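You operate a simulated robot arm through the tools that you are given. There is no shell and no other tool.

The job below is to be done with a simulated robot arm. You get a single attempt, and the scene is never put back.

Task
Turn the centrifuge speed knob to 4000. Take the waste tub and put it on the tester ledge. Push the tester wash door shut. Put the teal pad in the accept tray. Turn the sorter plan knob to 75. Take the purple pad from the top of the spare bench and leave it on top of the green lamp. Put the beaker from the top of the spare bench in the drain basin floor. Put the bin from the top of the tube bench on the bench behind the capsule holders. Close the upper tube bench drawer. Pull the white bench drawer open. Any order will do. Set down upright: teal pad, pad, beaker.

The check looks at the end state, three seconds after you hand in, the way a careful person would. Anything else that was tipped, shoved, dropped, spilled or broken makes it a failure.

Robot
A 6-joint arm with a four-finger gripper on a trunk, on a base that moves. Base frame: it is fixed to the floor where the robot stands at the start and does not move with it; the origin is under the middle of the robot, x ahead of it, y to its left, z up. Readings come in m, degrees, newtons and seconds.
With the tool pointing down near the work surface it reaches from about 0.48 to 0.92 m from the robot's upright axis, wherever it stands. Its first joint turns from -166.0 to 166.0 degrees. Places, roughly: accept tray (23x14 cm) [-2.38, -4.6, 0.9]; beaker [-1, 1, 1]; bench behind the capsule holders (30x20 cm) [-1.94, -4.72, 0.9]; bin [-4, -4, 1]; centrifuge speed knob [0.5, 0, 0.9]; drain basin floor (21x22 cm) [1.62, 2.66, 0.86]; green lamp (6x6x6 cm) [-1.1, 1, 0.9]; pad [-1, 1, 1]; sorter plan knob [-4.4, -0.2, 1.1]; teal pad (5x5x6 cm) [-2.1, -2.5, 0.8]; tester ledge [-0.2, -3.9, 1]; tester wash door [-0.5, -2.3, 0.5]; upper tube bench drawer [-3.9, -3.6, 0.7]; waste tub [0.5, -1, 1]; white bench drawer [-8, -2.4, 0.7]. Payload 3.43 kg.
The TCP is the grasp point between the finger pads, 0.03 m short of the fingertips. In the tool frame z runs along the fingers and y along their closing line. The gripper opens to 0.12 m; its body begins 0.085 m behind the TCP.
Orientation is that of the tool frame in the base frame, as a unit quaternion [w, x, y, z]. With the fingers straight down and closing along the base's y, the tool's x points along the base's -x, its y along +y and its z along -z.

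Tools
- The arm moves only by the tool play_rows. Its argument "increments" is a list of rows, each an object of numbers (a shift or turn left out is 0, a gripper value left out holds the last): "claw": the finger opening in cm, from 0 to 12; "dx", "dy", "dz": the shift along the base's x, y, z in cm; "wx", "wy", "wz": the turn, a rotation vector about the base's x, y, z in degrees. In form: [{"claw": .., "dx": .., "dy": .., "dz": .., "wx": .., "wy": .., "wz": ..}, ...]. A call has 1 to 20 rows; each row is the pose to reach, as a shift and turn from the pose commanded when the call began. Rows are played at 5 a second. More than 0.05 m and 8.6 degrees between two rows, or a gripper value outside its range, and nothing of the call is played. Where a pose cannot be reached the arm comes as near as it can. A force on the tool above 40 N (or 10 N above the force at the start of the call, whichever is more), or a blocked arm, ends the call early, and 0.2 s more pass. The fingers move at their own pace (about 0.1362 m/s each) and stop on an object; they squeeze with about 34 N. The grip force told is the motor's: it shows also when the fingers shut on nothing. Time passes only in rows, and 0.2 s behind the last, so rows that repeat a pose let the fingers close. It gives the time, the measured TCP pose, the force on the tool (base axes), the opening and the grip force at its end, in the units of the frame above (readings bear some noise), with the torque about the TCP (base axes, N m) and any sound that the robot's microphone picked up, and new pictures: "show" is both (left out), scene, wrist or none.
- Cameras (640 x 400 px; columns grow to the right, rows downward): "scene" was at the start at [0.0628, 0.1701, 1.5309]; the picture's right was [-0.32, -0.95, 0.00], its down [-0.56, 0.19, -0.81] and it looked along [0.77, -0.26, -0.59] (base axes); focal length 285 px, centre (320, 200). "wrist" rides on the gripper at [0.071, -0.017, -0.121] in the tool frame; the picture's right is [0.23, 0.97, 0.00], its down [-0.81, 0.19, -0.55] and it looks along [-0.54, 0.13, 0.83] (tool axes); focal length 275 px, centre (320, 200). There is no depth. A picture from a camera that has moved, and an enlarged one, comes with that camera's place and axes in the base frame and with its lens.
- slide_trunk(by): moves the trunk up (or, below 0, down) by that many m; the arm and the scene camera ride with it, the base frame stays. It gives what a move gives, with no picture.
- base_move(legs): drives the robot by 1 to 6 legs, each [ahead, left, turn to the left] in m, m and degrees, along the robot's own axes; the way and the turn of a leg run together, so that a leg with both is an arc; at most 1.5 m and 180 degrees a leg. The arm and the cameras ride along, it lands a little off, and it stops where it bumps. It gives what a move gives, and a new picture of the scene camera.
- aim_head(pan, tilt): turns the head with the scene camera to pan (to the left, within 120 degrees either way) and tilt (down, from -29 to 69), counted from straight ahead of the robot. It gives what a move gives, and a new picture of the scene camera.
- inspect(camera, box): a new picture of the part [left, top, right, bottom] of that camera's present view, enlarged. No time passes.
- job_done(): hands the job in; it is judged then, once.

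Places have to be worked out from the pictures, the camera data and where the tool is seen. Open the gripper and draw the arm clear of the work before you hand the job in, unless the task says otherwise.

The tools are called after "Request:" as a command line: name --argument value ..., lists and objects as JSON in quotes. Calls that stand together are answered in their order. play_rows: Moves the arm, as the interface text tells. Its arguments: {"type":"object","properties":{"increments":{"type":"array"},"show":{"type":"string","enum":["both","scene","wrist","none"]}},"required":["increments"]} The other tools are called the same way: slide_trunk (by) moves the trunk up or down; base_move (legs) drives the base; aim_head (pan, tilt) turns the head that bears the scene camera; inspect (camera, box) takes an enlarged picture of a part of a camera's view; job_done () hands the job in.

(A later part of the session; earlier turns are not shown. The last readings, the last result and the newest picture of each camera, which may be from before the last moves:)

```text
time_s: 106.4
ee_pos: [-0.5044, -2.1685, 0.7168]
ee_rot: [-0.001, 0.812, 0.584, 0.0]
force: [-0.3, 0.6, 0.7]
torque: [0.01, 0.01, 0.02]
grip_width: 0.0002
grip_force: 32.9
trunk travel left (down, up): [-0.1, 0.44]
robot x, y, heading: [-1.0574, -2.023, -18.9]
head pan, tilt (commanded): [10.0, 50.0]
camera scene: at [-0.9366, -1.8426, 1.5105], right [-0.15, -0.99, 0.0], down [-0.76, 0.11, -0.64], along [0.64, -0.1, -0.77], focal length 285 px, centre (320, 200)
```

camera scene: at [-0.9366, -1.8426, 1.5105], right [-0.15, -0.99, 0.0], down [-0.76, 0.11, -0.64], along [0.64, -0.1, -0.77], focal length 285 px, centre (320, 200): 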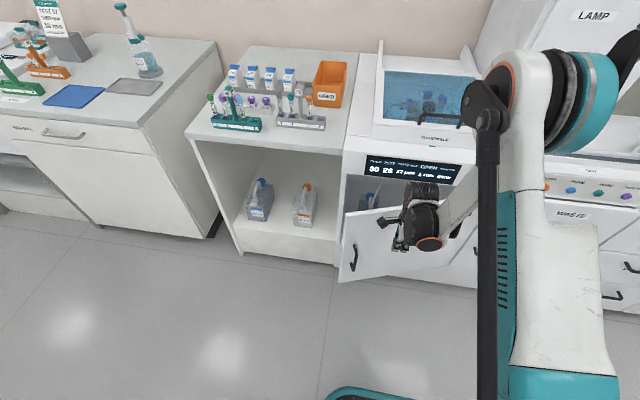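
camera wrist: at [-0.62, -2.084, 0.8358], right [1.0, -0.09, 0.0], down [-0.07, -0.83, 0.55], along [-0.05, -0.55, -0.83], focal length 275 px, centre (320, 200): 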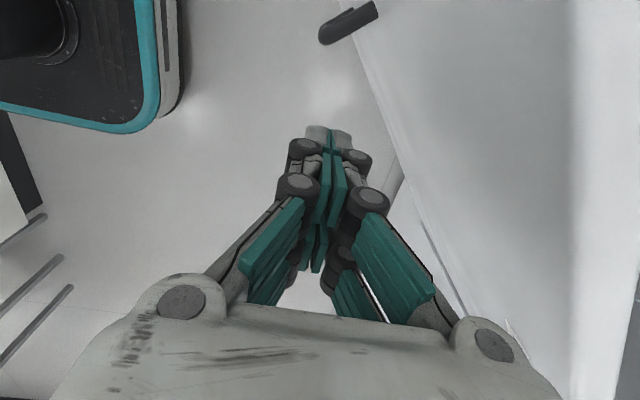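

The door swings with the hand and is now only slightly ajar. I push on with the arm in small steps along the room's forward direction, relying on the force guard.

Request:
play_rows --increments '[{"dx": 1.9, "dy": -0.3}, {"dx": 3.8, "dy": -0.6}, {"dx": 5.7, "dy": -0.9}, {"dx": 7.6, "dy": -1.2}]' --show "both"

```text
time_s: 107.4
ee_pos: [-0.4272, -2.1782, 0.7164]
ee_rot: [0.0, 0.812, 0.584, -0.001]
force: [0.1, -0.1, 0.3]
torque: [-0.01, 0.0, 0.03]
grip_width: 0.0
grip_force: 33.5
trunk travel left (down, up): [-0.1, 0.44]
robot x, y, heading: [-1.0607, -2.0224, -18.5]
head pan, tilt (commanded): [10.0, 50.0]
camera scene: at [-0.9363, -1.8426, 1.5105], right [-0.15, -0.99, 0.0], down [-0.76, 0.11, -0.64], along [0.64, -0.1, -0.77], focal length 285 px, centre (320, 200)
camera wrist: at [-0.4201, -2.1061, 0.8363], right [1.0, -0.09, 0.0], down [-0.08, -0.83, 0.55], along [-0.05, -0.55, -0.83], focal length 275 px, centre (320, 200)
```

scene: 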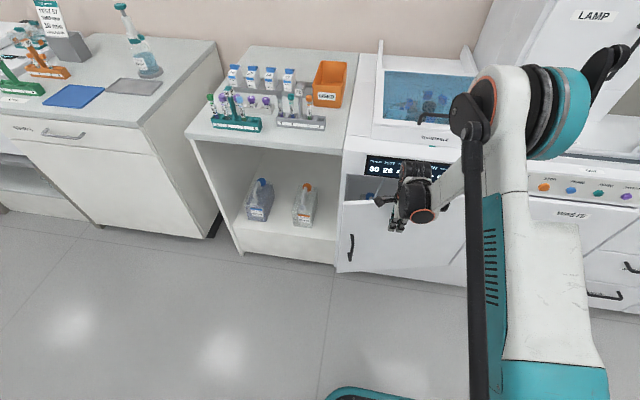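
wrist: 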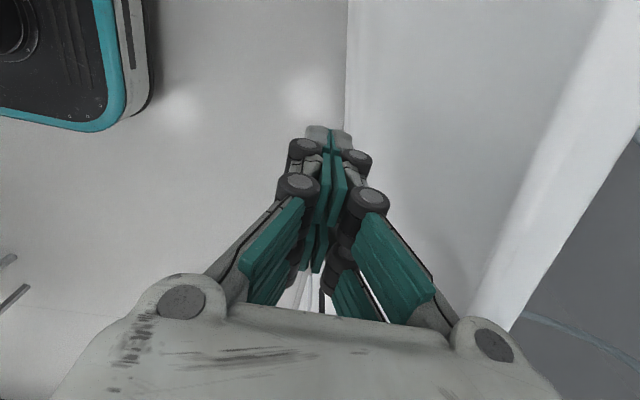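

The door looks almost flush. I zoom in to see the remaining gap.

Request:
inspect --camera "scene" --box '[320, 130, 480, 280]'

```text
2.67 times, centred on (400, 205) of scene
camera zoom: at [-0.9363, -1.8426, 1.5105], right [-0.15, -0.99, 0.0], down [-0.76, 0.11, -0.64], along [0.64, -0.1, -0.77], focal length 760 px, centre (107, 187)
```

zoom: 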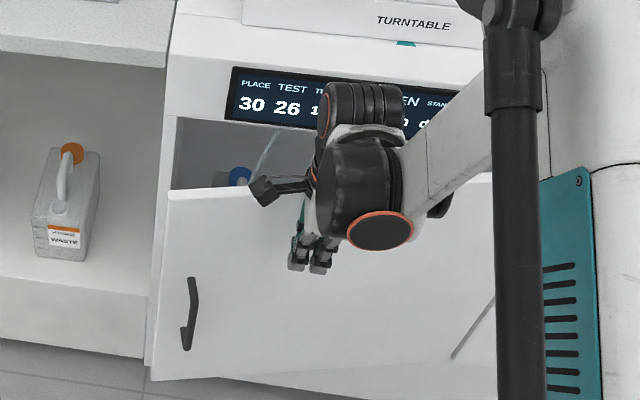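

The free edge still stands about 12 cm proud (≈13° open). I push about 8 cm further with the force guard.

Request:
play_rows --increments '[{"dx": 1.5, "dy": -0.3}, {"dx": 3, "dy": -0.6}, {"dx": 4.5, "dy": -0.9}, {"dx": 6, "dy": -1.2}, {"dx": 7, "dy": -1.4}]' --show "scene"

Request:
inspect --camera "scene" --box '[320, 130, 480, 280]'

```text
time_s: 108.6
ee_pos: [-0.3588, -2.1941, 0.7163]
ee_rot: [-0.001, 0.812, 0.584, -0.001]
force: [-0.3, -0.5, 0.0]
torque: [0.0, 0.06, 0.01]
grip_width: 0.0002
grip_force: 33.0
trunk travel left (down, up): [-0.1, 0.44]
robot x, y, heading: [-1.0569, -2.0223, -18.6]
head pan, tilt (commanded): [10.0, 50.0]
camera scene: at [-0.9362, -1.8426, 1.5105], right [-0.15, -0.99, 0.0], down [-0.76, 0.11, -0.64], along [0.64, -0.1, -0.77], focal length 285 px, centre (320, 200)
```

scene: 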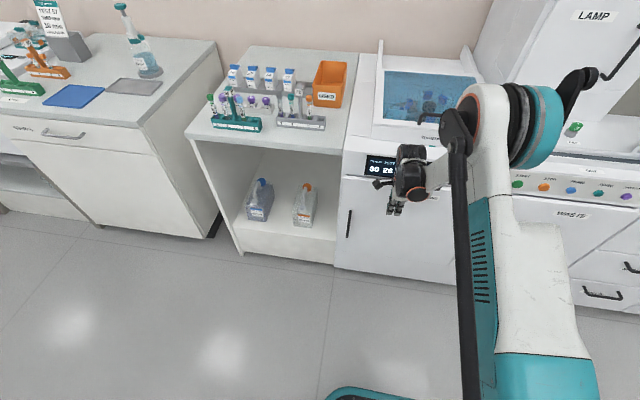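

```text
2.67 times, centred on (400, 205) of scene
camera zoom: at [-0.9362, -1.8426, 1.5105], right [-0.15, -0.99, 0.0], down [-0.76, 0.11, -0.64], along [0.64, -0.1, -0.77], focal length 760 px, centre (107, 187)
```

zoom: 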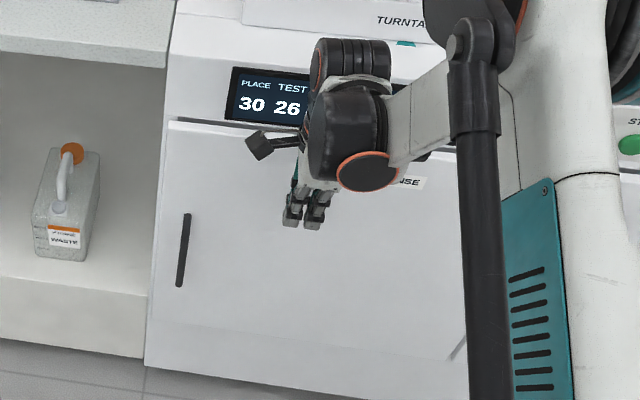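

The door now looks flush with the cabinet, but there's no reaction force yet. I press another 2 cm to be sure it's fully shut.

Request:
play_rows --increments '[{"dx": 0.6, "dy": -0.2}, {"dx": 1.2, "dy": -0.4}, {"dx": 1.8, "dy": -0.6}, {"dx": 2.2, "dy": -0.7}]' --show "none"

Request:
inspect --camera "scene" --box '[320, 130, 480, 280]'

```text
time_s: 109.6
ee_pos: [-0.3359, -2.2009, 0.7162]
ee_rot: [0.001, 0.813, 0.583, -0.002]
force: [0.0, 0.7, 0.6]
torque: [-0.02, 0.02, 0.01]
grip_width: 0.0
grip_force: 34.2
trunk travel left (down, up): [-0.1, 0.44]
robot x, y, heading: [-1.052, -2.0276, -18.5]
head pan, tilt (commanded): [10.0, 50.0]
```

```text
2.67 times, centred on (400, 205) of scene
camera zoom: at [-0.9363, -1.8426, 1.5105], right [-0.15, -0.99, 0.0], down [-0.76, 0.11, -0.64], along [0.64, -0.1, -0.77], focal length 760 px, centre (107, 187)
```

zoom: 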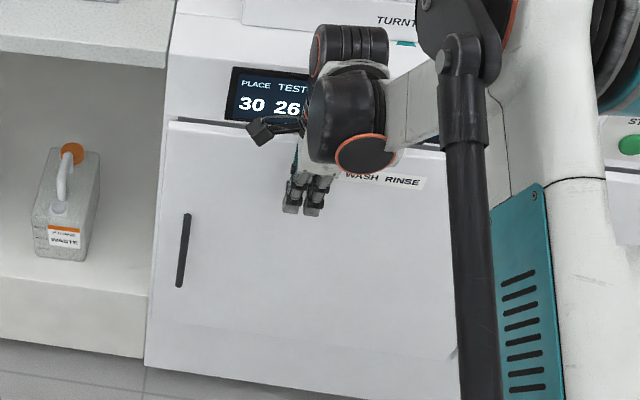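

The door hasn't moved further and there's still no contact, so it may already be latched. I advance a little more to feel the closed door.

Request:
play_rows --increments '[{"dx": 0.5, "dy": -0.17}, {"dx": 1.0, "dy": -0.34}, {"dx": 1.5, "dy": -0.5}, {"dx": 2.0, "dy": -0.67}]' --show "none"

Request:
inspect --camera "scene" --box '[320, 130, 480, 280]'

```text
time_s: 110.1
ee_pos: [-0.3359, -2.1999, 0.717]
ee_rot: [-0.002, 0.811, 0.585, -0.001]
force: [-14.3, 3.5, 5.0]
torque: [-0.53, -2.37, 0.39]
grip_width: 0.0
grip_force: 32.9
trunk travel left (down, up): [-0.1, 0.44]
robot x, y, heading: [-1.0576, -2.0249, -18.7]
head pan, tilt (commanded): [10.0, 50.0]
stopped in row 2: the force on the tool passed its limit at 51 N (the readings are from after the stop); the commanded pose is now the measured one
```

```text
2.67 times, centred on (400, 205) of scene
camera zoom: at [-0.9386, -1.8419, 1.5108], right [-0.15, -0.99, 0.0], down [-0.76, 0.11, -0.64], along [0.64, -0.1, -0.77], focal length 760 px, centre (107, 187)
```

zoom: 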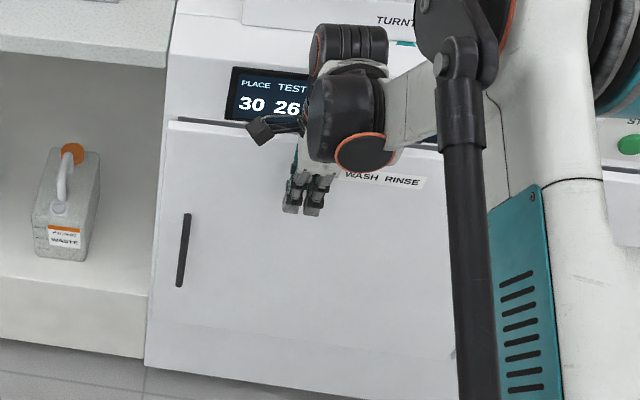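

The force jumped sharply at the same place, so the hand is pressing against a solidly shut door. I retract the hand and raise it.

Request:
play_rows --increments '[{"dx": -2.5, "dy": 0.8}, {"dx": -5.5, "dy": 1.8}, {"dx": -9.5, "dy": 3.2}, {"dx": -13, "dy": 4.4, "dz": 2}, {"dx": -14, "dy": 4.7, "dz": 6}, {"dx": -14, "dy": 4.7, "dz": 11}, {"dx": -14, "dy": 4.7, "dz": 16}, {"dx": -14, "dy": 4.7, "dz": 21}, {"dx": -14, "dy": 4.7, "dz": 26}, {"dx": -14, "dy": 4.7, "dz": 31}, {"dx": -14, "dy": 4.7, "dz": 36}, {"dx": -14, "dy": 4.7, "dz": 41}, {"dx": -14, "dy": 4.7, "dz": 46}, {"dx": -14, "dy": 4.7, "dz": 50}]' --show "none"

Request:
aim_head --pan 0 --tilt 35

```text
time_s: 113.1
ee_pos: [-0.4757, -2.1536, 1.2166]
ee_rot: [-0.002, 0.812, 0.584, -0.002]
force: [-0.4, -0.3, 1.0]
torque: [0.0, 0.03, -0.01]
grip_width: 0.0002
grip_force: 33.6
trunk travel left (down, up): [-0.1, 0.44]
robot x, y, heading: [-1.0564, -2.0228, -18.5]
head pan, tilt (commanded): [10.0, 50.0]
```

```text
time_s: 113.8
ee_pos: [-0.4747, -2.1547, 1.2151]
ee_rot: [-0.002, 0.812, 0.584, -0.002]
force: [0.3, -0.5, -0.4]
torque: [-0.01, 0.01, 0.0]
grip_width: 0.0
grip_force: 33.6
trunk travel left (down, up): [-0.1, 0.44]
robot x, y, heading: [-1.06, -2.0243, -18.5]
head pan, tilt (commanded): [0.0, 35.0]
camera scene: at [-0.9295, -1.8589, 1.5322], right [-0.32, -0.95, 0.0], down [-0.54, 0.18, -0.82], along [0.78, -0.26, -0.57], focal length 285 px, centre (320, 200)
```

scene: 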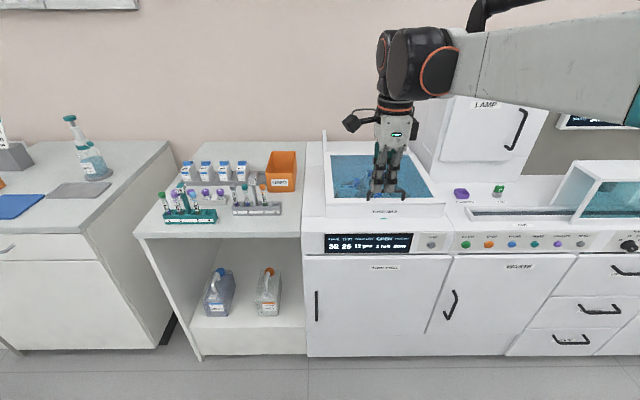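

The wash door is shut flush. Next is the teal pad at about [-2.1, -2.5], on the low table across the aisle. I turn right, drive along the aisle and look there before reaching over.

Request:
base_move --legs '[[0, 0, -90], [0.4, 0, 0]]'

Request:
aim_head --pan -10 --tilt 35

```text
time_s: 120.2
ee_pos: [-1.3279, -2.9853, 1.2163]
ee_rot: [-0.002, 0.986, -0.167, 0.0]
force: [0.1, -0.2, 0.7]
torque: [0.0, -0.02, 0.02]
grip_width: 0.0002
grip_force: 32.8
trunk travel left (down, up): [-0.1, 0.44]
robot x, y, heading: [-1.188, -2.3995, -109.6]
head pan, tilt (commanded): [0.0, 35.0]
camera scene: at [-1.0258, -2.5368, 1.5322], right [-0.94, 0.33, 0.0], down [0.19, 0.54, -0.82], along [-0.27, -0.77, -0.57], focal length 285 px, centre (320, 200)
```

scene: 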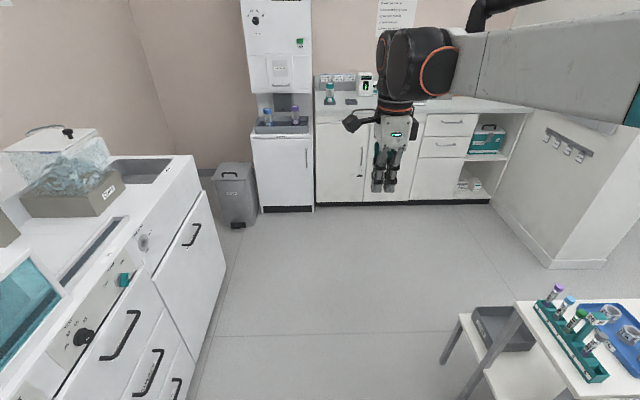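

```text
time_s: 120.9
ee_pos: [-1.328, -2.9845, 1.2158]
ee_rot: [-0.003, 0.986, -0.169, 0.0]
force: [-0.7, 0.1, 0.5]
torque: [0.01, -0.01, -0.02]
grip_width: 0.0
grip_force: 33.8
trunk travel left (down, up): [-0.1, 0.44]
robot x, y, heading: [-1.1935, -2.402, -109.2]
head pan, tilt (commanded): [-10.0, 35.0]
camera scene: at [-1.0396, -2.5303, 1.5323], right [-0.87, 0.49, 0.0], down [0.28, 0.5, -0.82], along [-0.4, -0.71, -0.57], focal length 285 px, centre (320, 200)
```

scene: 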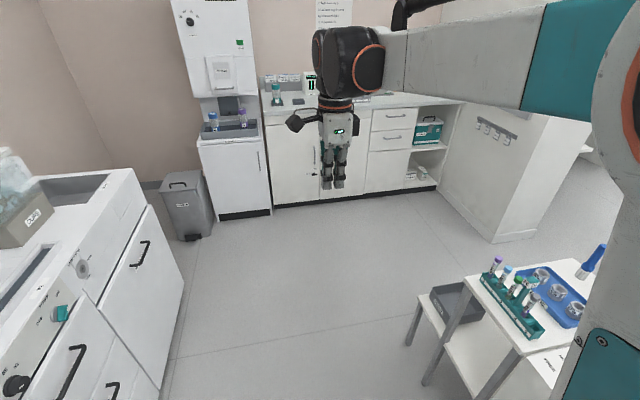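

I drive on 0.38 m and turn right again to face the low table squarely.

Request:
base_move --legs '[[0.38, 0, 0.5], [0, 0, -90]]'

Request:
aim_head --pan 0 --tilt 45

```text
time_s: 127.1
ee_pos: [-1.8968, -2.628, 1.2154]
ee_rot: [0.001, -0.581, 0.814, -0.002]
force: [-0.6, -0.6, 0.0]
torque: [0.06, -0.04, -0.01]
grip_width: 0.0
grip_force: 33.2
trunk travel left (down, up): [-0.1, 0.44]
robot x, y, heading: [-1.3142, -2.7603, 161.1]
head pan, tilt (commanded): [-10.0, 35.0]
camera scene: at [-1.4392, -2.9158, 1.5323], right [0.49, 0.87, 0.0], down [0.5, -0.28, -0.82], along [-0.72, 0.4, -0.57], focal length 285 px, centre (320, 200)
```

scene: 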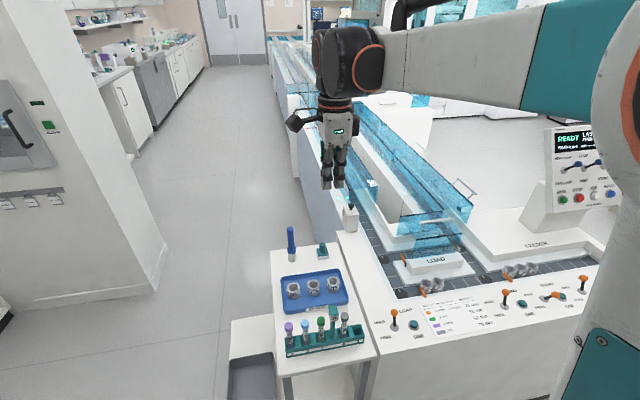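

```text
time_s: 127.9
ee_pos: [-1.8969, -2.6278, 1.2159]
ee_rot: [0.001, -0.581, 0.814, -0.002]
force: [-1.1, -0.7, -0.4]
torque: [-0.01, 0.01, 0.0]
grip_width: 0.0003
grip_force: 33.4
trunk travel left (down, up): [-0.1, 0.44]
robot x, y, heading: [-1.3118, -2.7606, 160.9]
head pan, tilt (commanded): [0.0, 45.0]
camera scene: at [-1.4391, -2.932, 1.5175], right [0.33, 0.95, 0.0], down [0.67, -0.23, -0.71], along [-0.67, 0.23, -0.71], focal length 285 px, centre (320, 200)
```

scene: 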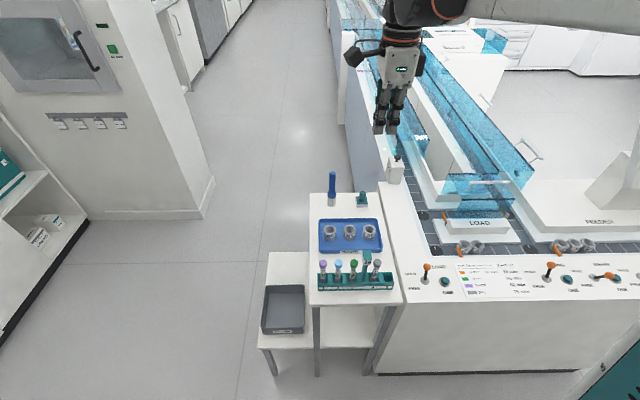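

The table holds a teal tube rack, a blue tray, a marker and a small teal object at the back. I zoom in to identify the teal pad.

Request:
inspect --camera "scene" --box '[300, 165, 420, 305]'

```text
2.86 times, centred on (360, 235) of scene
camera zoom: at [-1.4391, -2.932, 1.5175], right [0.33, 0.95, 0.0], down [0.67, -0.23, -0.71], along [-0.67, 0.23, -0.71], focal length 814 px, centre (206, 100)
```

zoom: 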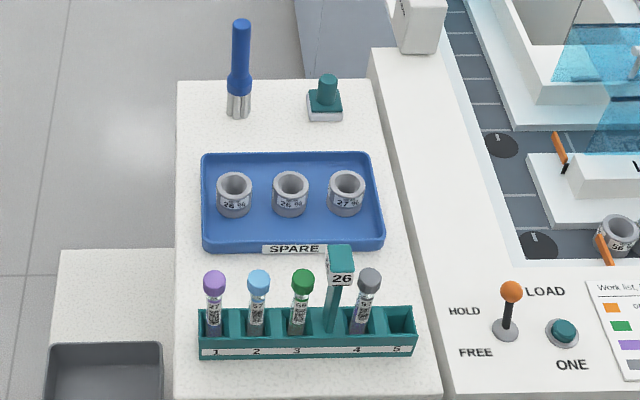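

The teal pad is the small teal block with a knob at the back of the table, near [-2.05, -2.56]. A tall marker stands about 10 cm to its left and the neighbouring bench is close on its right. I move the hand above it for a closer look.

Request:
play_rows --increments '[{"claw": 7, "dx": -4, "dy": 1.6, "dz": -2}, {"dx": -8, "dy": 3.2, "dz": -5}, {"dx": -12, "dy": 4.8, "dz": -9}, {"dx": -14.8, "dy": 6, "dz": -13}, {"dx": -14.8, "dy": 6, "dz": -17}, {"dx": -14.8, "dy": 6, "dz": -17}]'

Request:
inspect --camera "scene" --box '[300, 165, 420, 305]'

```text
refused: row 2 steps farther than a row can; nothing moved
```

```text
2.86 times, centred on (360, 235) of scene
camera zoom: at [-1.4391, -2.932, 1.5175], right [0.33, 0.95, 0.0], down [0.67, -0.23, -0.71], along [-0.67, 0.23, -0.71], focal length 814 px, centre (206, 100)
```

zoom: 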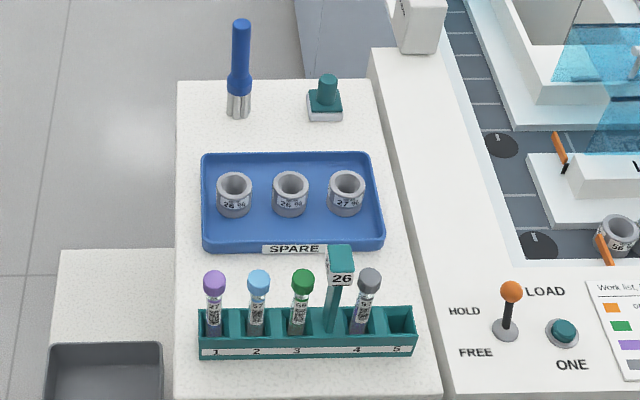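

The steps were too large for one row, so I split them finer.

Request:
play_rows --increments '[{"claw": 7, "dx": -3, "dy": 1.2, "dz": -2}, {"dx": -6, "dy": 2.4, "dz": -4}, {"dx": -9, "dy": 3.6, "dz": -7}, {"dx": -12, "dy": 4.8, "dz": -10}, {"dx": -14.8, "dy": 6, "dz": -13}, {"dx": -14.8, "dy": 6, "dz": -17}, {"dx": -14.8, "dy": 6, "dz": -17}]'

Request:
inspect --camera "wrist" --box '[200, 40, 460, 240]'

```text
time_s: 129.5
ee_pos: [-2.0449, -2.5661, 1.0458]
ee_rot: [0.002, -0.581, 0.814, -0.003]
force: [-0.4, 0.5, -0.8]
torque: [0.03, 0.02, 0.01]
grip_width: 0.07
grip_force: 0.1
trunk travel left (down, up): [-0.1, 0.44]
robot x, y, heading: [-1.3174, -2.7588, 161.1]
head pan, tilt (commanded): [0.0, 45.0]
camera scene: at [-1.4393, -2.932, 1.5175], right [0.33, 0.95, 0.0], down [0.67, -0.23, -0.71], along [-0.67, 0.23, -0.71], focal length 285 px, centre (320, 200)
camera wrist: at [-2.0523, -2.6393, 1.1654], right [-1.0, 0.1, -0.01], down [0.08, 0.83, 0.55], along [0.06, 0.55, -0.83], focal length 275 px, centre (320, 200)
```

scene: 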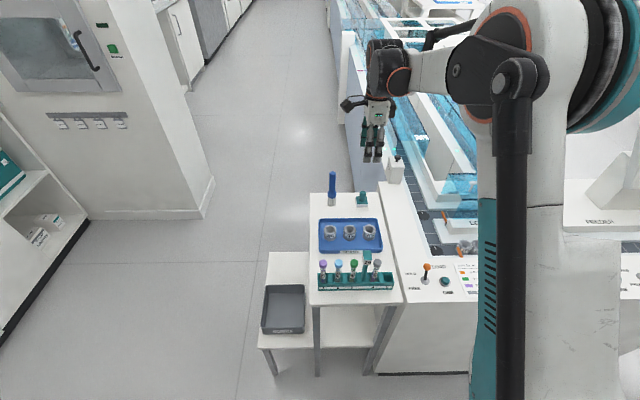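
wrist: 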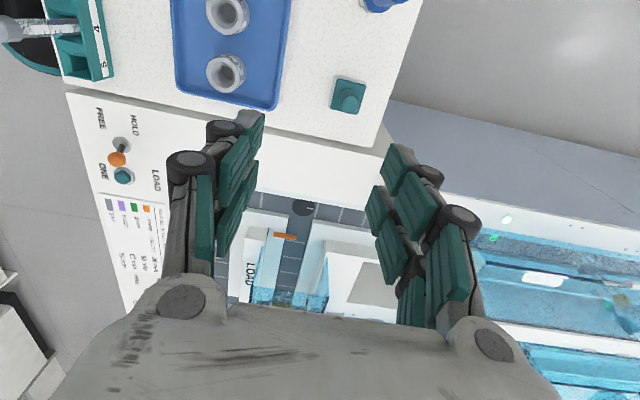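

```text
2.00 times, centred on (330, 140) of wrist
camera zoom: at [-2.0523, -2.6393, 1.1654], right [-1.0, 0.1, -0.01], down [0.08, 0.83, 0.55], along [0.06, 0.55, -0.83], focal length 551 px, centre (300, 320)
```

zoom: 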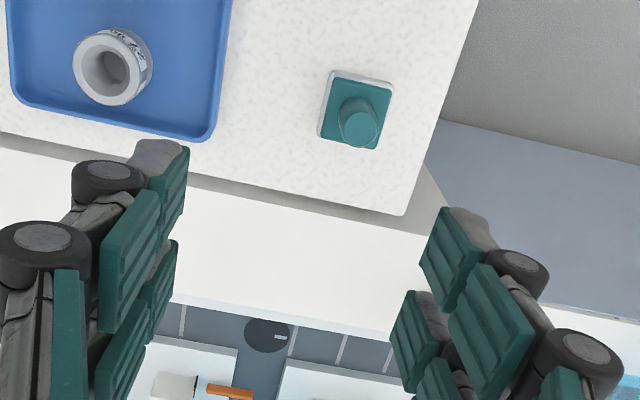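

Triangulation gives the pad's base at [-2.083, -2.546] on a table at z ≈ 0.75. I rotate the hand 90° so the fingers close sideways and the camera sits on my side, away from the marker, then come down to check.

Request:
play_rows --increments '[{"wz": 8.4, "dx": -0.5, "dy": 0.3}, {"wz": 16.8, "dx": -1, "dy": 0.6}, {"wz": 25.2, "dx": -1.5, "dy": 0.9}, {"wz": 33.6, "dx": -2, "dy": 1.2}, {"wz": 42, "dx": -2.5, "dy": 1.5}, {"wz": 50.4, "dx": -3, "dy": 1.8}, {"wz": 58.8, "dx": -3.5, "dy": 2}, {"wz": 67.2, "dx": -3.8, "dy": 2}, {"wz": 75.6, "dx": -3.8, "dy": 2}, {"wz": 84, "dx": -3.8, "dy": 2, "dz": -3}, {"wz": 90.3, "dx": -3.8, "dy": 2, "dz": -7}, {"wz": 90.3, "dx": -3.8, "dy": 2, "dz": -10}, {"wz": 90.3, "dx": -3.8, "dy": 2, "dz": -10}]'

Request:
inspect --camera "wrist" --box '[200, 40, 460, 240]'

```text
time_s: 132.3
ee_pos: [-2.0842, -2.5487, 0.9451]
ee_rot: [-0.002, 0.987, -0.162, -0.001]
force: [-0.4, -0.3, 0.9]
torque: [0.01, -0.03, 0.01]
grip_width: 0.0698
grip_force: 0.1
trunk travel left (down, up): [-0.1, 0.44]
robot x, y, heading: [-1.3164, -2.7623, 160.8]
head pan, tilt (commanded): [0.0, 45.0]
camera scene: at [-1.4395, -2.9319, 1.5175], right [0.33, 0.95, 0.0], down [0.67, -0.23, -0.71], along [-0.67, 0.23, -0.71], focal length 285 px, centre (320, 200)
camera wrist: at [-2.0105, -2.5556, 1.0651], right [-0.09, -1.0, -0.01], down [-0.83, 0.07, 0.55], along [-0.55, 0.05, -0.83], focal length 275 px, centre (320, 200)
```

scene: 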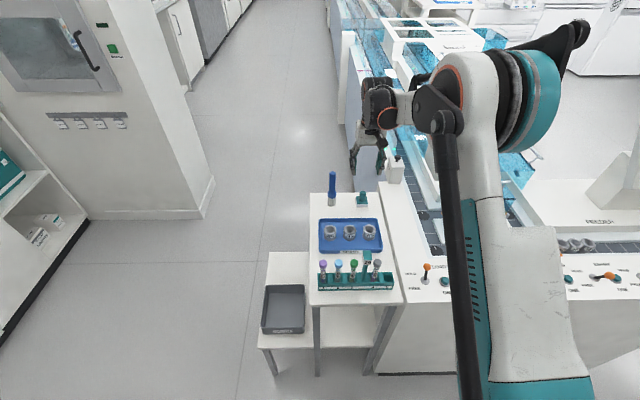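
wrist: 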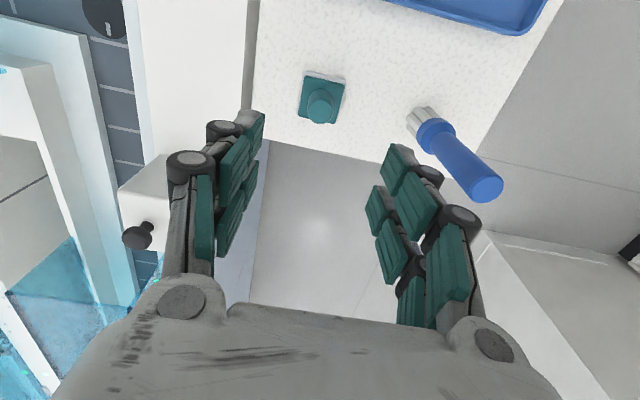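

```text
2.00 times, centred on (330, 140) of wrist
camera zoom: at [-2.0105, -2.5556, 1.0651], right [-0.09, -1.0, -0.01], down [-0.83, 0.07, 0.55], along [-0.55, 0.05, -0.83], focal length 551 px, centre (300, 320)
```

zoom: 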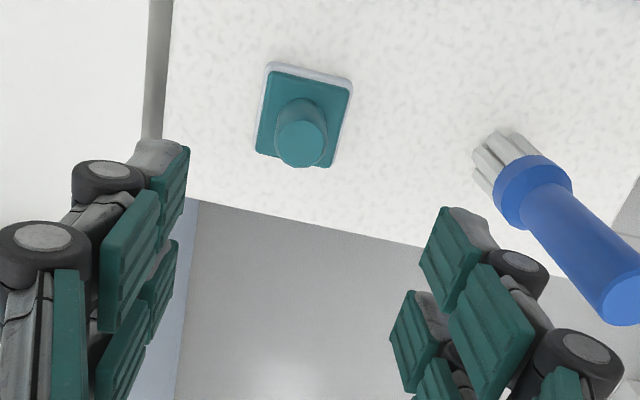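

The pad is centred under the hand to within 3 mm, and the neighbouring bench is about 7 cm from its centre, so the fingers fit. I lower the hand to the pad's base.

Request:
play_rows --increments '[{"dx": 0.1, "dy": -0.2, "dz": -4, "claw": 6.6}, {"dx": 0.1, "dy": -0.2, "dz": -8, "claw": 6.6}, {"dx": 0.1, "dy": -0.2, "dz": -12, "claw": 6.6}, {"dx": 0.1, "dy": -0.2, "dz": -14, "claw": 6.6}, {"dx": 0.1, "dy": -0.2, "dz": -14, "claw": 6.6}]'

Request:
inspect --camera "wrist" --box '[200, 40, 460, 240]'

```text
time_s: 133.5
ee_pos: [-2.082, -2.5496, 0.8045]
ee_rot: [-0.002, 0.987, -0.161, 0.0]
force: [-0.2, -0.6, 0.3]
torque: [-0.01, -0.01, 0.01]
grip_width: 0.0662
grip_force: 0.1
trunk travel left (down, up): [-0.1, 0.44]
robot x, y, heading: [-1.3089, -2.7624, 161.1]
head pan, tilt (commanded): [0.0, 45.0]
camera scene: at [-1.4394, -2.9319, 1.5175], right [0.33, 0.95, 0.0], down [0.67, -0.23, -0.71], along [-0.67, 0.23, -0.71], focal length 285 px, centre (320, 200)
camera wrist: at [-2.0085, -2.5575, 0.9239], right [-0.09, -1.0, -0.01], down [-0.83, 0.07, 0.55], along [-0.55, 0.06, -0.83], focal length 275 px, centre (320, 200)
```

scene: 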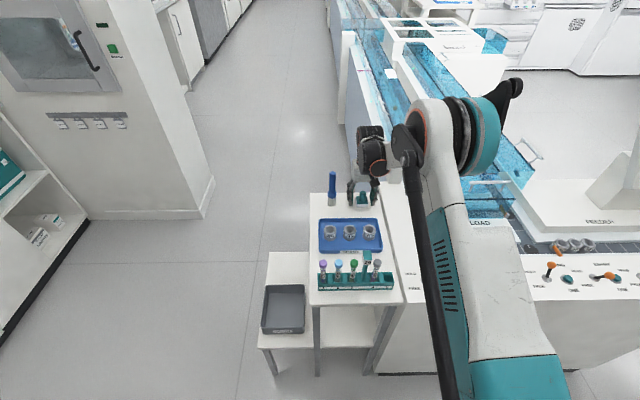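
wrist: 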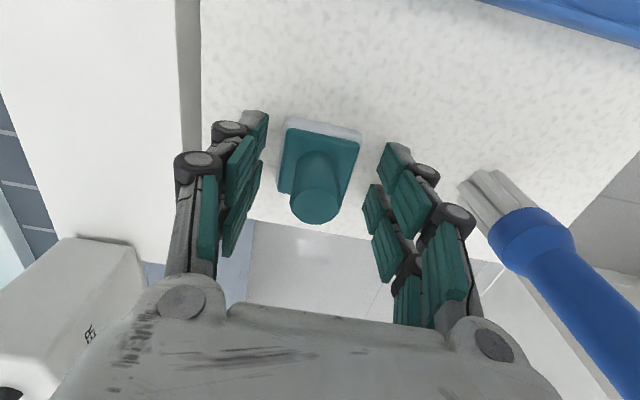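

```text
2.00 times, centred on (330, 140) of wrist
camera zoom: at [-2.0085, -2.5575, 0.9239], right [-0.09, -1.0, -0.01], down [-0.83, 0.07, 0.55], along [-0.55, 0.06, -0.83], focal length 551 px, centre (300, 320)
```

zoom: 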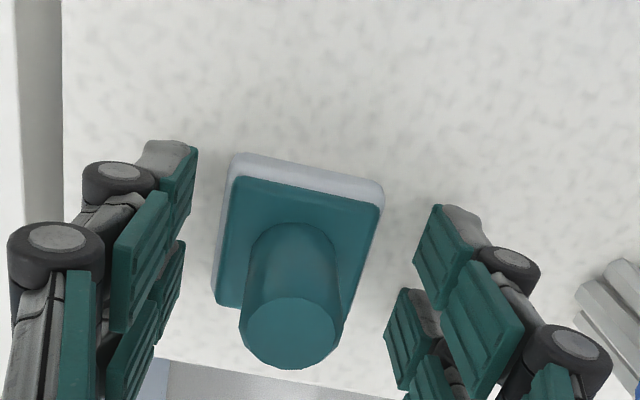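

The knob is about 3.5 cm tall and reaches z ≈ 0.82, so gripping it just above the base is the cleanest hold. I raise 1.4 cm and close on the knob.

Request:
play_rows --increments '[{"dz": 1.4}, {"dz": 1.4, "claw": 4}, {"dz": 1.4, "claw": 2}, {"dz": 1.4, "claw": 0}, {"dz": 1.4, "claw": 0}, {"dz": 1.4, "claw": 0}]' --show "wrist"

```text
time_s: 134.9
ee_pos: [-2.083, -2.5515, 0.8193]
ee_rot: [-0.003, 0.987, -0.161, 0.0]
force: [1.8, -0.5, 8.7]
torque: [-0.1, -0.06, 0.01]
grip_width: 0.0221
grip_force: 34.2
trunk travel left (down, up): [-0.1, 0.44]
robot x, y, heading: [-1.3183, -2.7594, 161.2]
head pan, tilt (commanded): [0.0, 45.0]
camera wrist: at [-2.0083, -2.5573, 0.939], right [-0.09, -1.0, -0.01], down [-0.83, 0.07, 0.55], along [-0.55, 0.06, -0.83], focal length 275 px, centre (320, 200)
```

wrist: 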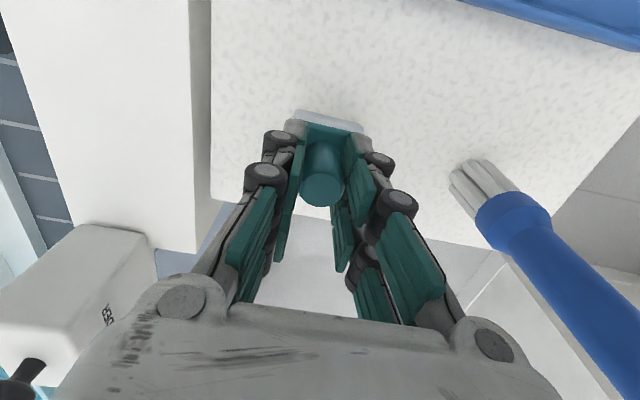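

The knob is gripped at 2.2 cm. I lift straight up.

Request:
play_rows --increments '[{"dz": 1}, {"dz": 3}, {"dz": 6}, {"dz": 10}, {"dz": 14.5}, {"dz": 19}, {"dz": 23.5}, {"dz": 28}, {"dz": 32}, {"dz": 36}, {"dz": 36}]' --show "both"

```text
time_s: 137.3
ee_pos: [-2.0813, -2.5508, 1.1808]
ee_rot: [-0.003, 0.987, -0.161, 0.0]
force: [0.2, 0.2, -0.9]
torque: [0.02, -0.01, -0.01]
grip_width: 0.0216
grip_force: 34.2
trunk travel left (down, up): [-0.1, 0.44]
robot x, y, heading: [-1.3119, -2.7612, 161.1]
head pan, tilt (commanded): [0.0, 45.0]
camera scene: at [-1.439, -2.9321, 1.5174], right [0.33, 0.95, 0.0], down [0.67, -0.23, -0.71], along [-0.67, 0.23, -0.71], focal length 285 px, centre (320, 200)
camera wrist: at [-2.0085, -2.5581, 1.3012], right [-0.09, -1.0, -0.01], down [-0.83, 0.07, 0.55], along [-0.55, 0.06, -0.83], focal length 275 px, centre (320, 200)
```

scene: 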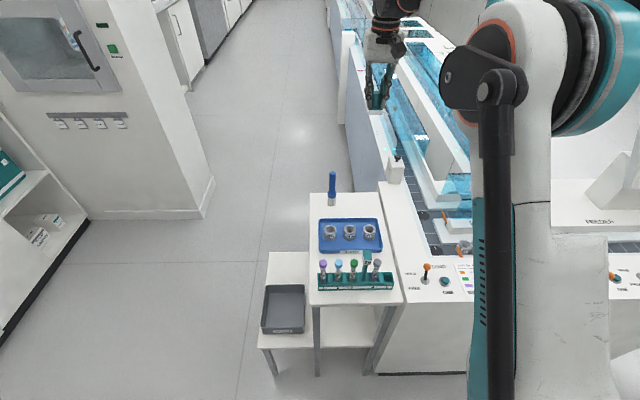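
wrist: 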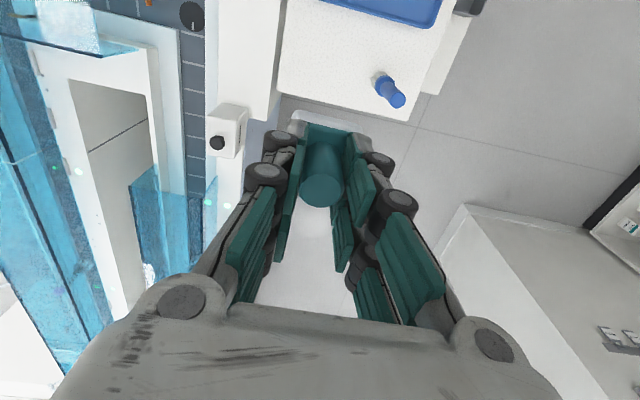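

The pad is safely in hand. I pull it in closer and turn left to face the far wall bench, where the accept tray is.

Request:
play_rows --increments '[{"dx": 3.8, "dy": -1.3}, {"dx": 7.6, "dy": -2.6}, {"dx": 11.4, "dy": -3.8}, {"dx": 15.2, "dy": -5.1, "dz": 1}, {"dx": 18, "dy": -6, "dz": 2}]' --show "none"

Request:
base_move --legs '[[0, 0, 90], [0.9, 0, 0]]'

```text
time_s: 138.5
ee_pos: [-1.9014, -2.6096, 1.1999]
ee_rot: [-0.003, 0.987, -0.162, 0.002]
force: [0.6, 0.6, 0.0]
torque: [-0.02, 0.02, 0.01]
grip_width: 0.0217
grip_force: 34.0
trunk travel left (down, up): [-0.1, 0.44]
robot x, y, heading: [-1.311, -2.7585, 161.0]
head pan, tilt (commanded): [0.0, 45.0]
```

```text
time_s: 147.0
ee_pos: [-1.7773, -4.1927, 1.199]
ee_rot: [-0.002, 0.815, 0.579, -0.001]
force: [-0.3, 0.2, 0.1]
torque: [0.03, 0.01, 0.0]
grip_width: 0.0207
grip_force: 34.0
trunk travel left (down, up): [-0.1, 0.44]
robot x, y, heading: [-1.6223, -3.6072, -109.7]
head pan, tilt (commanded): [0.0, 45.0]
camera scene: at [-1.4518, -3.7339, 1.5174], right [-0.94, 0.34, 0.0], down [0.24, 0.67, -0.71], along [-0.24, -0.67, -0.71], focal length 285 px, centre (320, 200)
```

scene: 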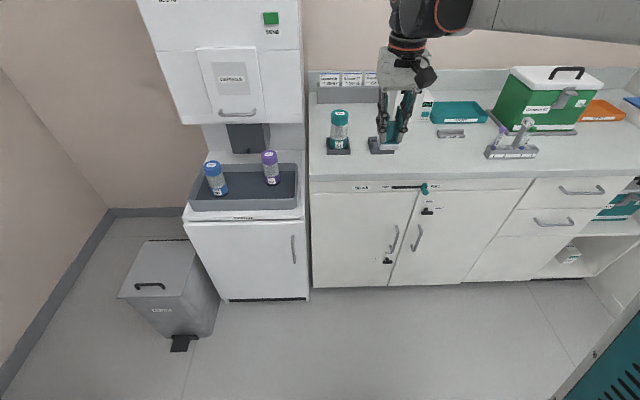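

The far bench is in view, and the projected accept tray coincides with the teal tray at the back. I zoom in to check labels and neighbours.

Request:
inspect --camera "scene" --box '[300, 50, 640, 230]'

Request:
inspect --camera "scene" --box '[400, 80, 520, 170]'

```text
1.88 times, centred on (470, 140) of scene
camera zoom: at [-1.4518, -3.7339, 1.5174], right [-0.94, 0.34, 0.0], down [0.24, 0.67, -0.71], along [-0.24, -0.67, -0.71], focal length 536 px, centre (38, 313)
```

zoom: 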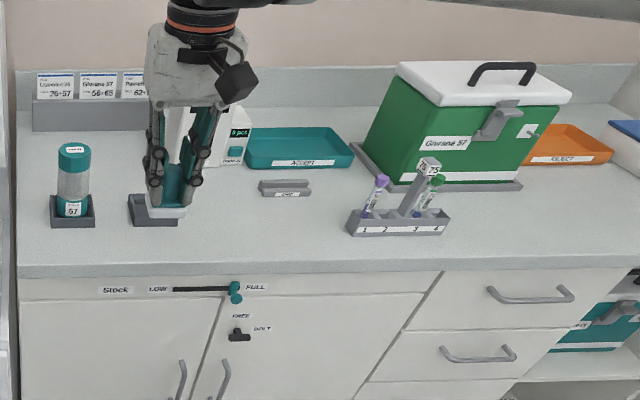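

```text
4.44 times, centred on (460, 125) of scene
camera zoom: at [-1.4518, -3.7339, 1.5174], right [-0.94, 0.34, 0.0], down [0.24, 0.67, -0.71], along [-0.24, -0.67, -0.71], focal length 1266 px, centre (-302, 533)
```

zoom: 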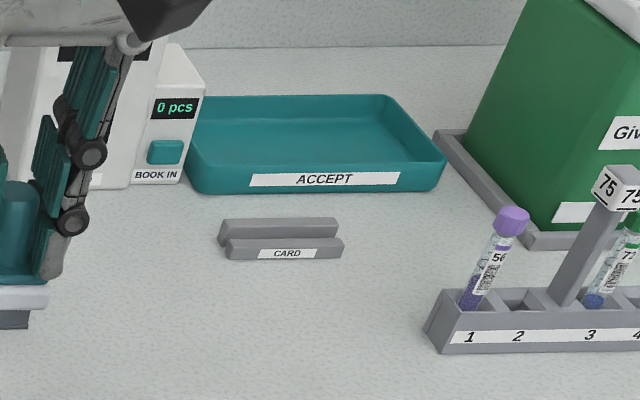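

The teal tray is labelled ACCEPT, centred at about [-2.385, -4.60], with the BOOK IN device on its left and the green cooler on its right. I shift right and approach the bench.

Request:
base_move --legs '[[0, 0, 1.0], [0, -0.38, 0], [0.42, 0, 0]]'

```text
time_s: 151.9
ee_pos: [-2.2575, -4.4712, 1.1992]
ee_rot: [-0.002, 0.809, 0.588, -0.001]
force: [0.0, 0.6, -0.9]
torque: [-0.03, 0.01, -0.03]
grip_width: 0.0207
grip_force: 34.4
trunk travel left (down, up): [-0.1, 0.44]
robot x, y, heading: [-2.1147, -3.8824, -108.1]
head pan, tilt (commanded): [0.0, 45.0]
camera scene: at [-1.9415, -4.0058, 1.5174], right [-0.95, 0.32, 0.0], down [0.22, 0.67, -0.71], along [-0.22, -0.67, -0.71], focal length 285 px, centre (320, 200)
```

scene: 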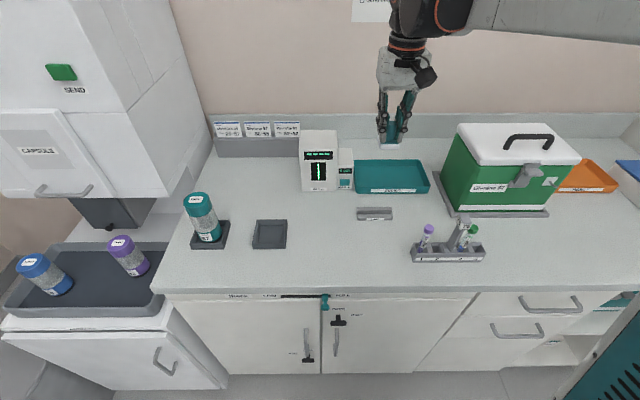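

Now the tray is just beyond the hand. I zoom in from both cameras to pin down its floor.

Request:
inspect --camera "scene" --box '[300, 100, 460, 230]'

Request:
inspect --camera "wrist" --box '[0, 0, 640, 400]'

```text
3.08 times, centred on (380, 165) of scene
camera zoom: at [-1.9415, -4.0058, 1.5174], right [-0.95, 0.32, 0.0], down [0.22, 0.67, -0.71], along [-0.22, -0.67, -0.71], focal length 877 px, centre (135, 308)
```

zoom: 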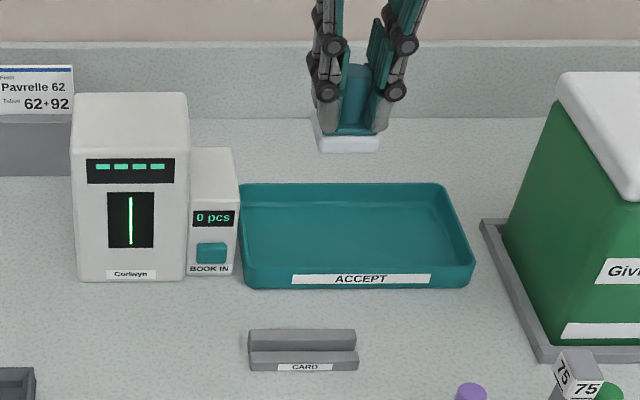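

```text
1.00 times, centred on (320, 200) of wrist (not enlarged: the box is as wide or as high as the picture)
camera zoom: at [-2.2495, -4.398, 1.3193], right [1.0, -0.08, -0.01], down [-0.07, -0.83, 0.55], along [-0.05, -0.55, -0.83], focal length 275 px, centre (320, 200)
```

zoom: 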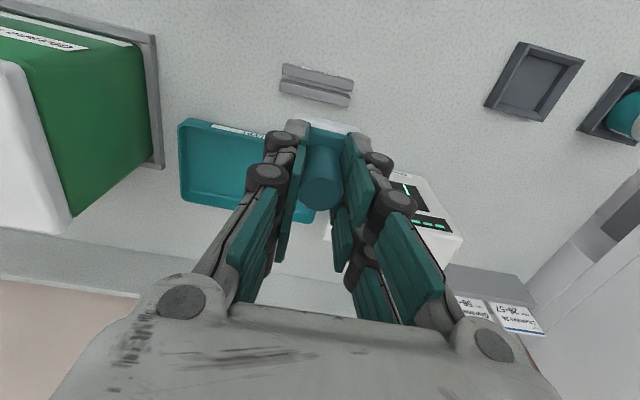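

The tray floor's centre is near [-2.39, -4.622]. I carry the pad over it and lower to a few centimetres above.

Request:
play_rows --increments '[{"dx": -3, "dy": -3.4}, {"dx": -6, "dy": -6.8}, {"dx": -9, "dy": -10.2}, {"dx": -12, "dy": -13.6}, {"dx": -13.3, "dy": -15.1, "dz": -4}, {"dx": -13.3, "dy": -15.1, "dz": -8.5}, {"dx": -13.3, "dy": -15.1, "dz": -13}, {"dx": -13.3, "dy": -15.1, "dz": -17.5}, {"dx": -13.3, "dy": -15.1, "dz": -17.5}]'

Request:
inspect --camera "scene" --box '[300, 100, 460, 230]'

```text
time_s: 153.9
ee_pos: [-2.3908, -4.6221, 1.0222]
ee_rot: [-0.002, 0.809, 0.588, -0.001]
force: [0.1, -0.2, -0.2]
torque: [0.03, 0.0, 0.0]
grip_width: 0.0206
grip_force: 34.5
trunk travel left (down, up): [-0.1, 0.44]
robot x, y, heading: [-2.1102, -3.8813, -108.3]
head pan, tilt (commanded): [0.0, 45.0]
camera scene: at [-1.9417, -4.006, 1.5175], right [-0.95, 0.32, 0.0], down [0.22, 0.67, -0.71], along [-0.22, -0.67, -0.71], focal length 285 px, centre (320, 200)
camera wrist: at [-2.3833, -4.5496, 1.1428], right [1.0, -0.08, -0.01], down [-0.07, -0.83, 0.55], along [-0.05, -0.55, -0.83], focal length 275 px, centre (320, 200)
```

scene: 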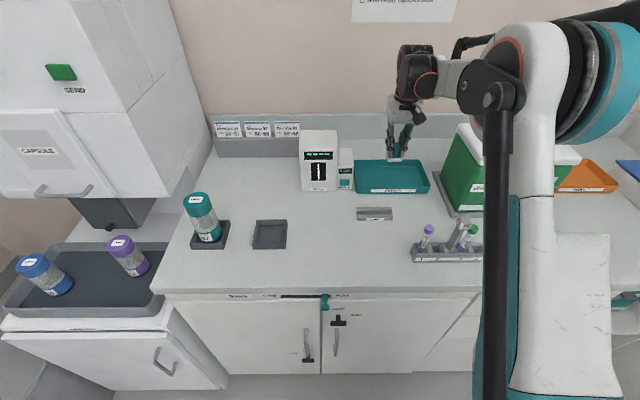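
wrist: 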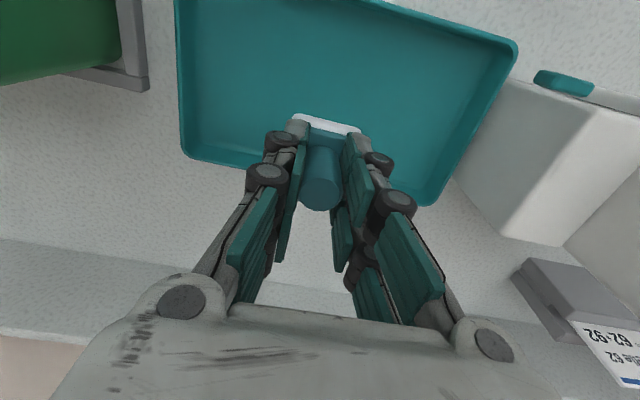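

```text
3.08 times, centred on (380, 165) of scene
camera zoom: at [-1.9417, -4.006, 1.5175], right [-0.95, 0.32, 0.0], down [0.22, 0.67, -0.71], along [-0.22, -0.67, -0.71], focal length 877 px, centre (135, 308)
```

zoom: 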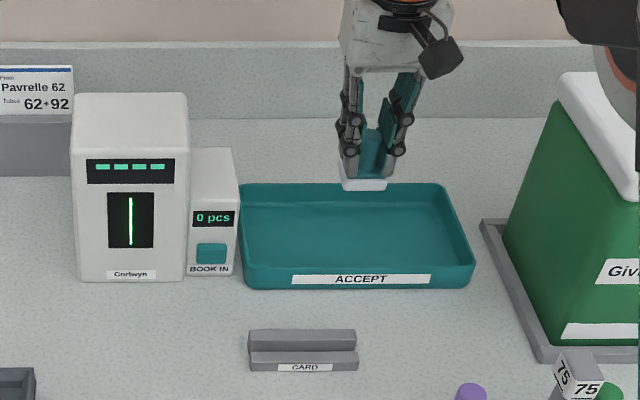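

The pad would land slightly toward the tray's back-right. I shift about 1.5 cm toward me and 0.7 cm left, and lower to about 1 cm above the floor.

Request:
play_rows --increments '[{"dx": 0.6, "dy": 0.6, "dz": -1}, {"dx": 1.1, "dy": 1.2, "dz": -2.5}, {"dx": 1.1, "dy": 1.2, "dz": -4}, {"dx": 1.1, "dy": 1.2, "dz": -4}]' --show "wrist"

Request:
inspect --camera "scene" --box '[300, 100, 460, 230]'

```text
time_s: 154.9
ee_pos: [-2.3792, -4.6106, 0.9836]
ee_rot: [-0.002, 0.809, 0.587, -0.002]
force: [0.0, 0.0, 0.1]
torque: [0.01, 0.03, 0.01]
grip_width: 0.0206
grip_force: 33.9
trunk travel left (down, up): [-0.1, 0.44]
robot x, y, heading: [-2.11, -3.8855, -108.5]
head pan, tilt (commanded): [0.0, 45.0]
camera wrist: at [-2.3717, -4.5372, 1.1036], right [1.0, -0.08, -0.01], down [-0.07, -0.83, 0.55], along [-0.05, -0.55, -0.83], focal length 275 px, centre (320, 200)
```

wrist: 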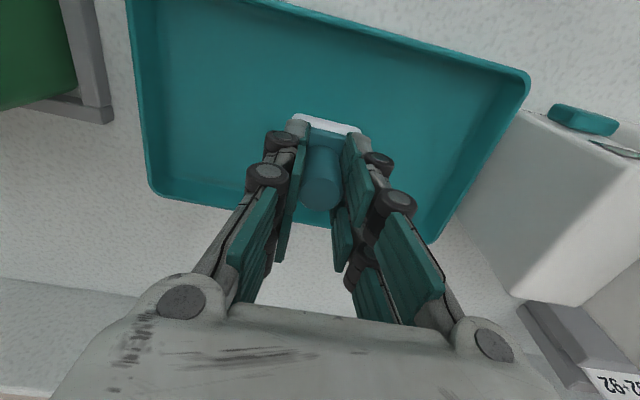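

```text
3.08 times, centred on (380, 165) of scene
camera zoom: at [-1.9416, -4.0059, 1.5175], right [-0.95, 0.32, 0.0], down [0.22, 0.67, -0.71], along [-0.22, -0.67, -0.71], focal length 877 px, centre (135, 308)
```

zoom: 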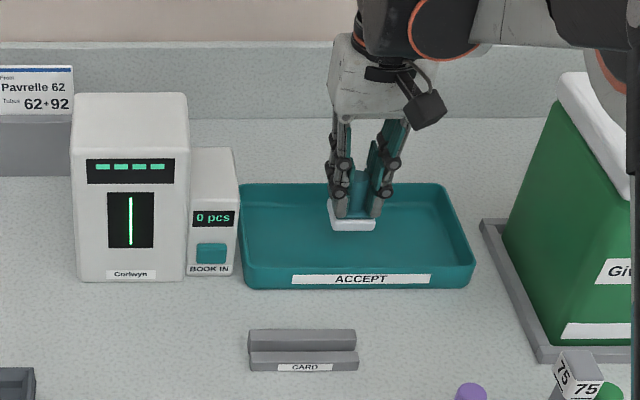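

The pad is over the middle of the tray. I lower it in small steps until the force shows contact.

Request:
play_rows --increments '[{"dz": -0.5}, {"dz": -1.0}]' --show "none"

Request:
play_rows --increments '[{"dz": -0.3}, {"dz": -0.6}]' --show "none"

```text
time_s: 155.5
ee_pos: [-2.3786, -4.6096, 0.9752]
ee_rot: [-0.002, 0.809, 0.588, -0.002]
force: [0.5, -0.5, 0.2]
torque: [0.0, -0.05, 0.0]
grip_width: 0.0209
grip_force: 33.8
trunk travel left (down, up): [-0.1, 0.44]
robot x, y, heading: [-2.1116, -3.8802, -108.5]
head pan, tilt (commanded): [0.0, 45.0]
```

```text
time_s: 156.1
ee_pos: [-2.3789, -4.61, 0.9681]
ee_rot: [-0.002, 0.809, 0.588, -0.001]
force: [0.5, -0.7, -0.6]
torque: [-0.01, -0.01, -0.01]
grip_width: 0.0208
grip_force: 34.4
trunk travel left (down, up): [-0.1, 0.44]
robot x, y, heading: [-2.1076, -3.8792, -108.2]
head pan, tilt (commanded): [0.0, 45.0]
```

No contact yet at TCP z = 0.968, so I continue in 4 mm steps.

Request:
play_rows --increments '[{"dz": -0.2}, {"dz": -0.4}]' --show "none"

Request:
play_rows --increments '[{"dz": -0.2}, {"dz": -0.4}]' --show "none"

```text
time_s: 156.7
ee_pos: [-2.3789, -4.6093, 0.966]
ee_rot: [-0.002, 0.809, 0.588, -0.002]
force: [-0.9, -0.5, -1.0]
torque: [-0.01, 0.02, -0.06]
grip_width: 0.0206
grip_force: 34.4
trunk travel left (down, up): [-0.1, 0.44]
robot x, y, heading: [-2.1127, -3.8836, -108.4]
head pan, tilt (commanded): [0.0, 45.0]
```

```text
time_s: 157.3
ee_pos: [-2.3797, -4.6109, 0.9611]
ee_rot: [-0.002, 0.809, 0.588, -0.002]
force: [-0.7, 0.6, -0.7]
torque: [0.02, -0.02, -0.01]
grip_width: 0.0209
grip_force: 34.0
trunk travel left (down, up): [-0.1, 0.44]
robot x, y, heading: [-2.1098, -3.8797, -108.5]
head pan, tilt (commanded): [0.0, 45.0]
```

Request:
play_rows --increments '[{"dz": -0.2}, {"dz": -0.4}]' --show "none"

Request:
inspect --camera "scene" --box '[350, 120, 430, 210]'

```text
time_s: 157.9
ee_pos: [-2.379, -4.6093, 0.957]
ee_rot: [-0.002, 0.809, 0.588, -0.002]
force: [-1.2, -0.6, 0.1]
torque: [-0.01, 0.01, -0.05]
grip_width: 0.0207
grip_force: 34.3
trunk travel left (down, up): [-0.1, 0.44]
robot x, y, heading: [-2.1073, -3.8847, -108.5]
head pan, tilt (commanded): [0.0, 45.0]
```

```text
4.44 times, centred on (390, 165) of scene
camera zoom: at [-1.9415, -4.0057, 1.5174], right [-0.95, 0.32, 0.0], down [0.22, 0.67, -0.71], along [-0.22, -0.67, -0.71], focal length 1266 px, centre (9, 356)
```

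zoom: 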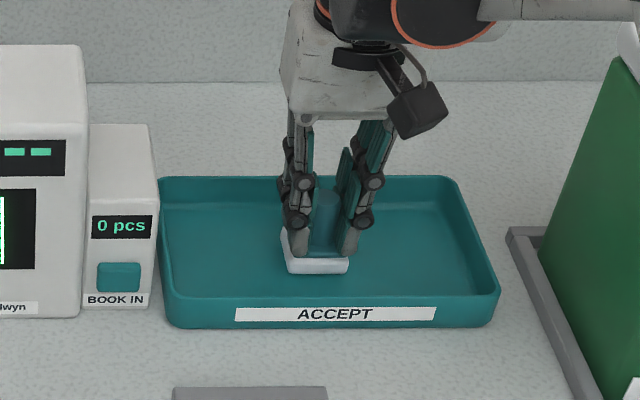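

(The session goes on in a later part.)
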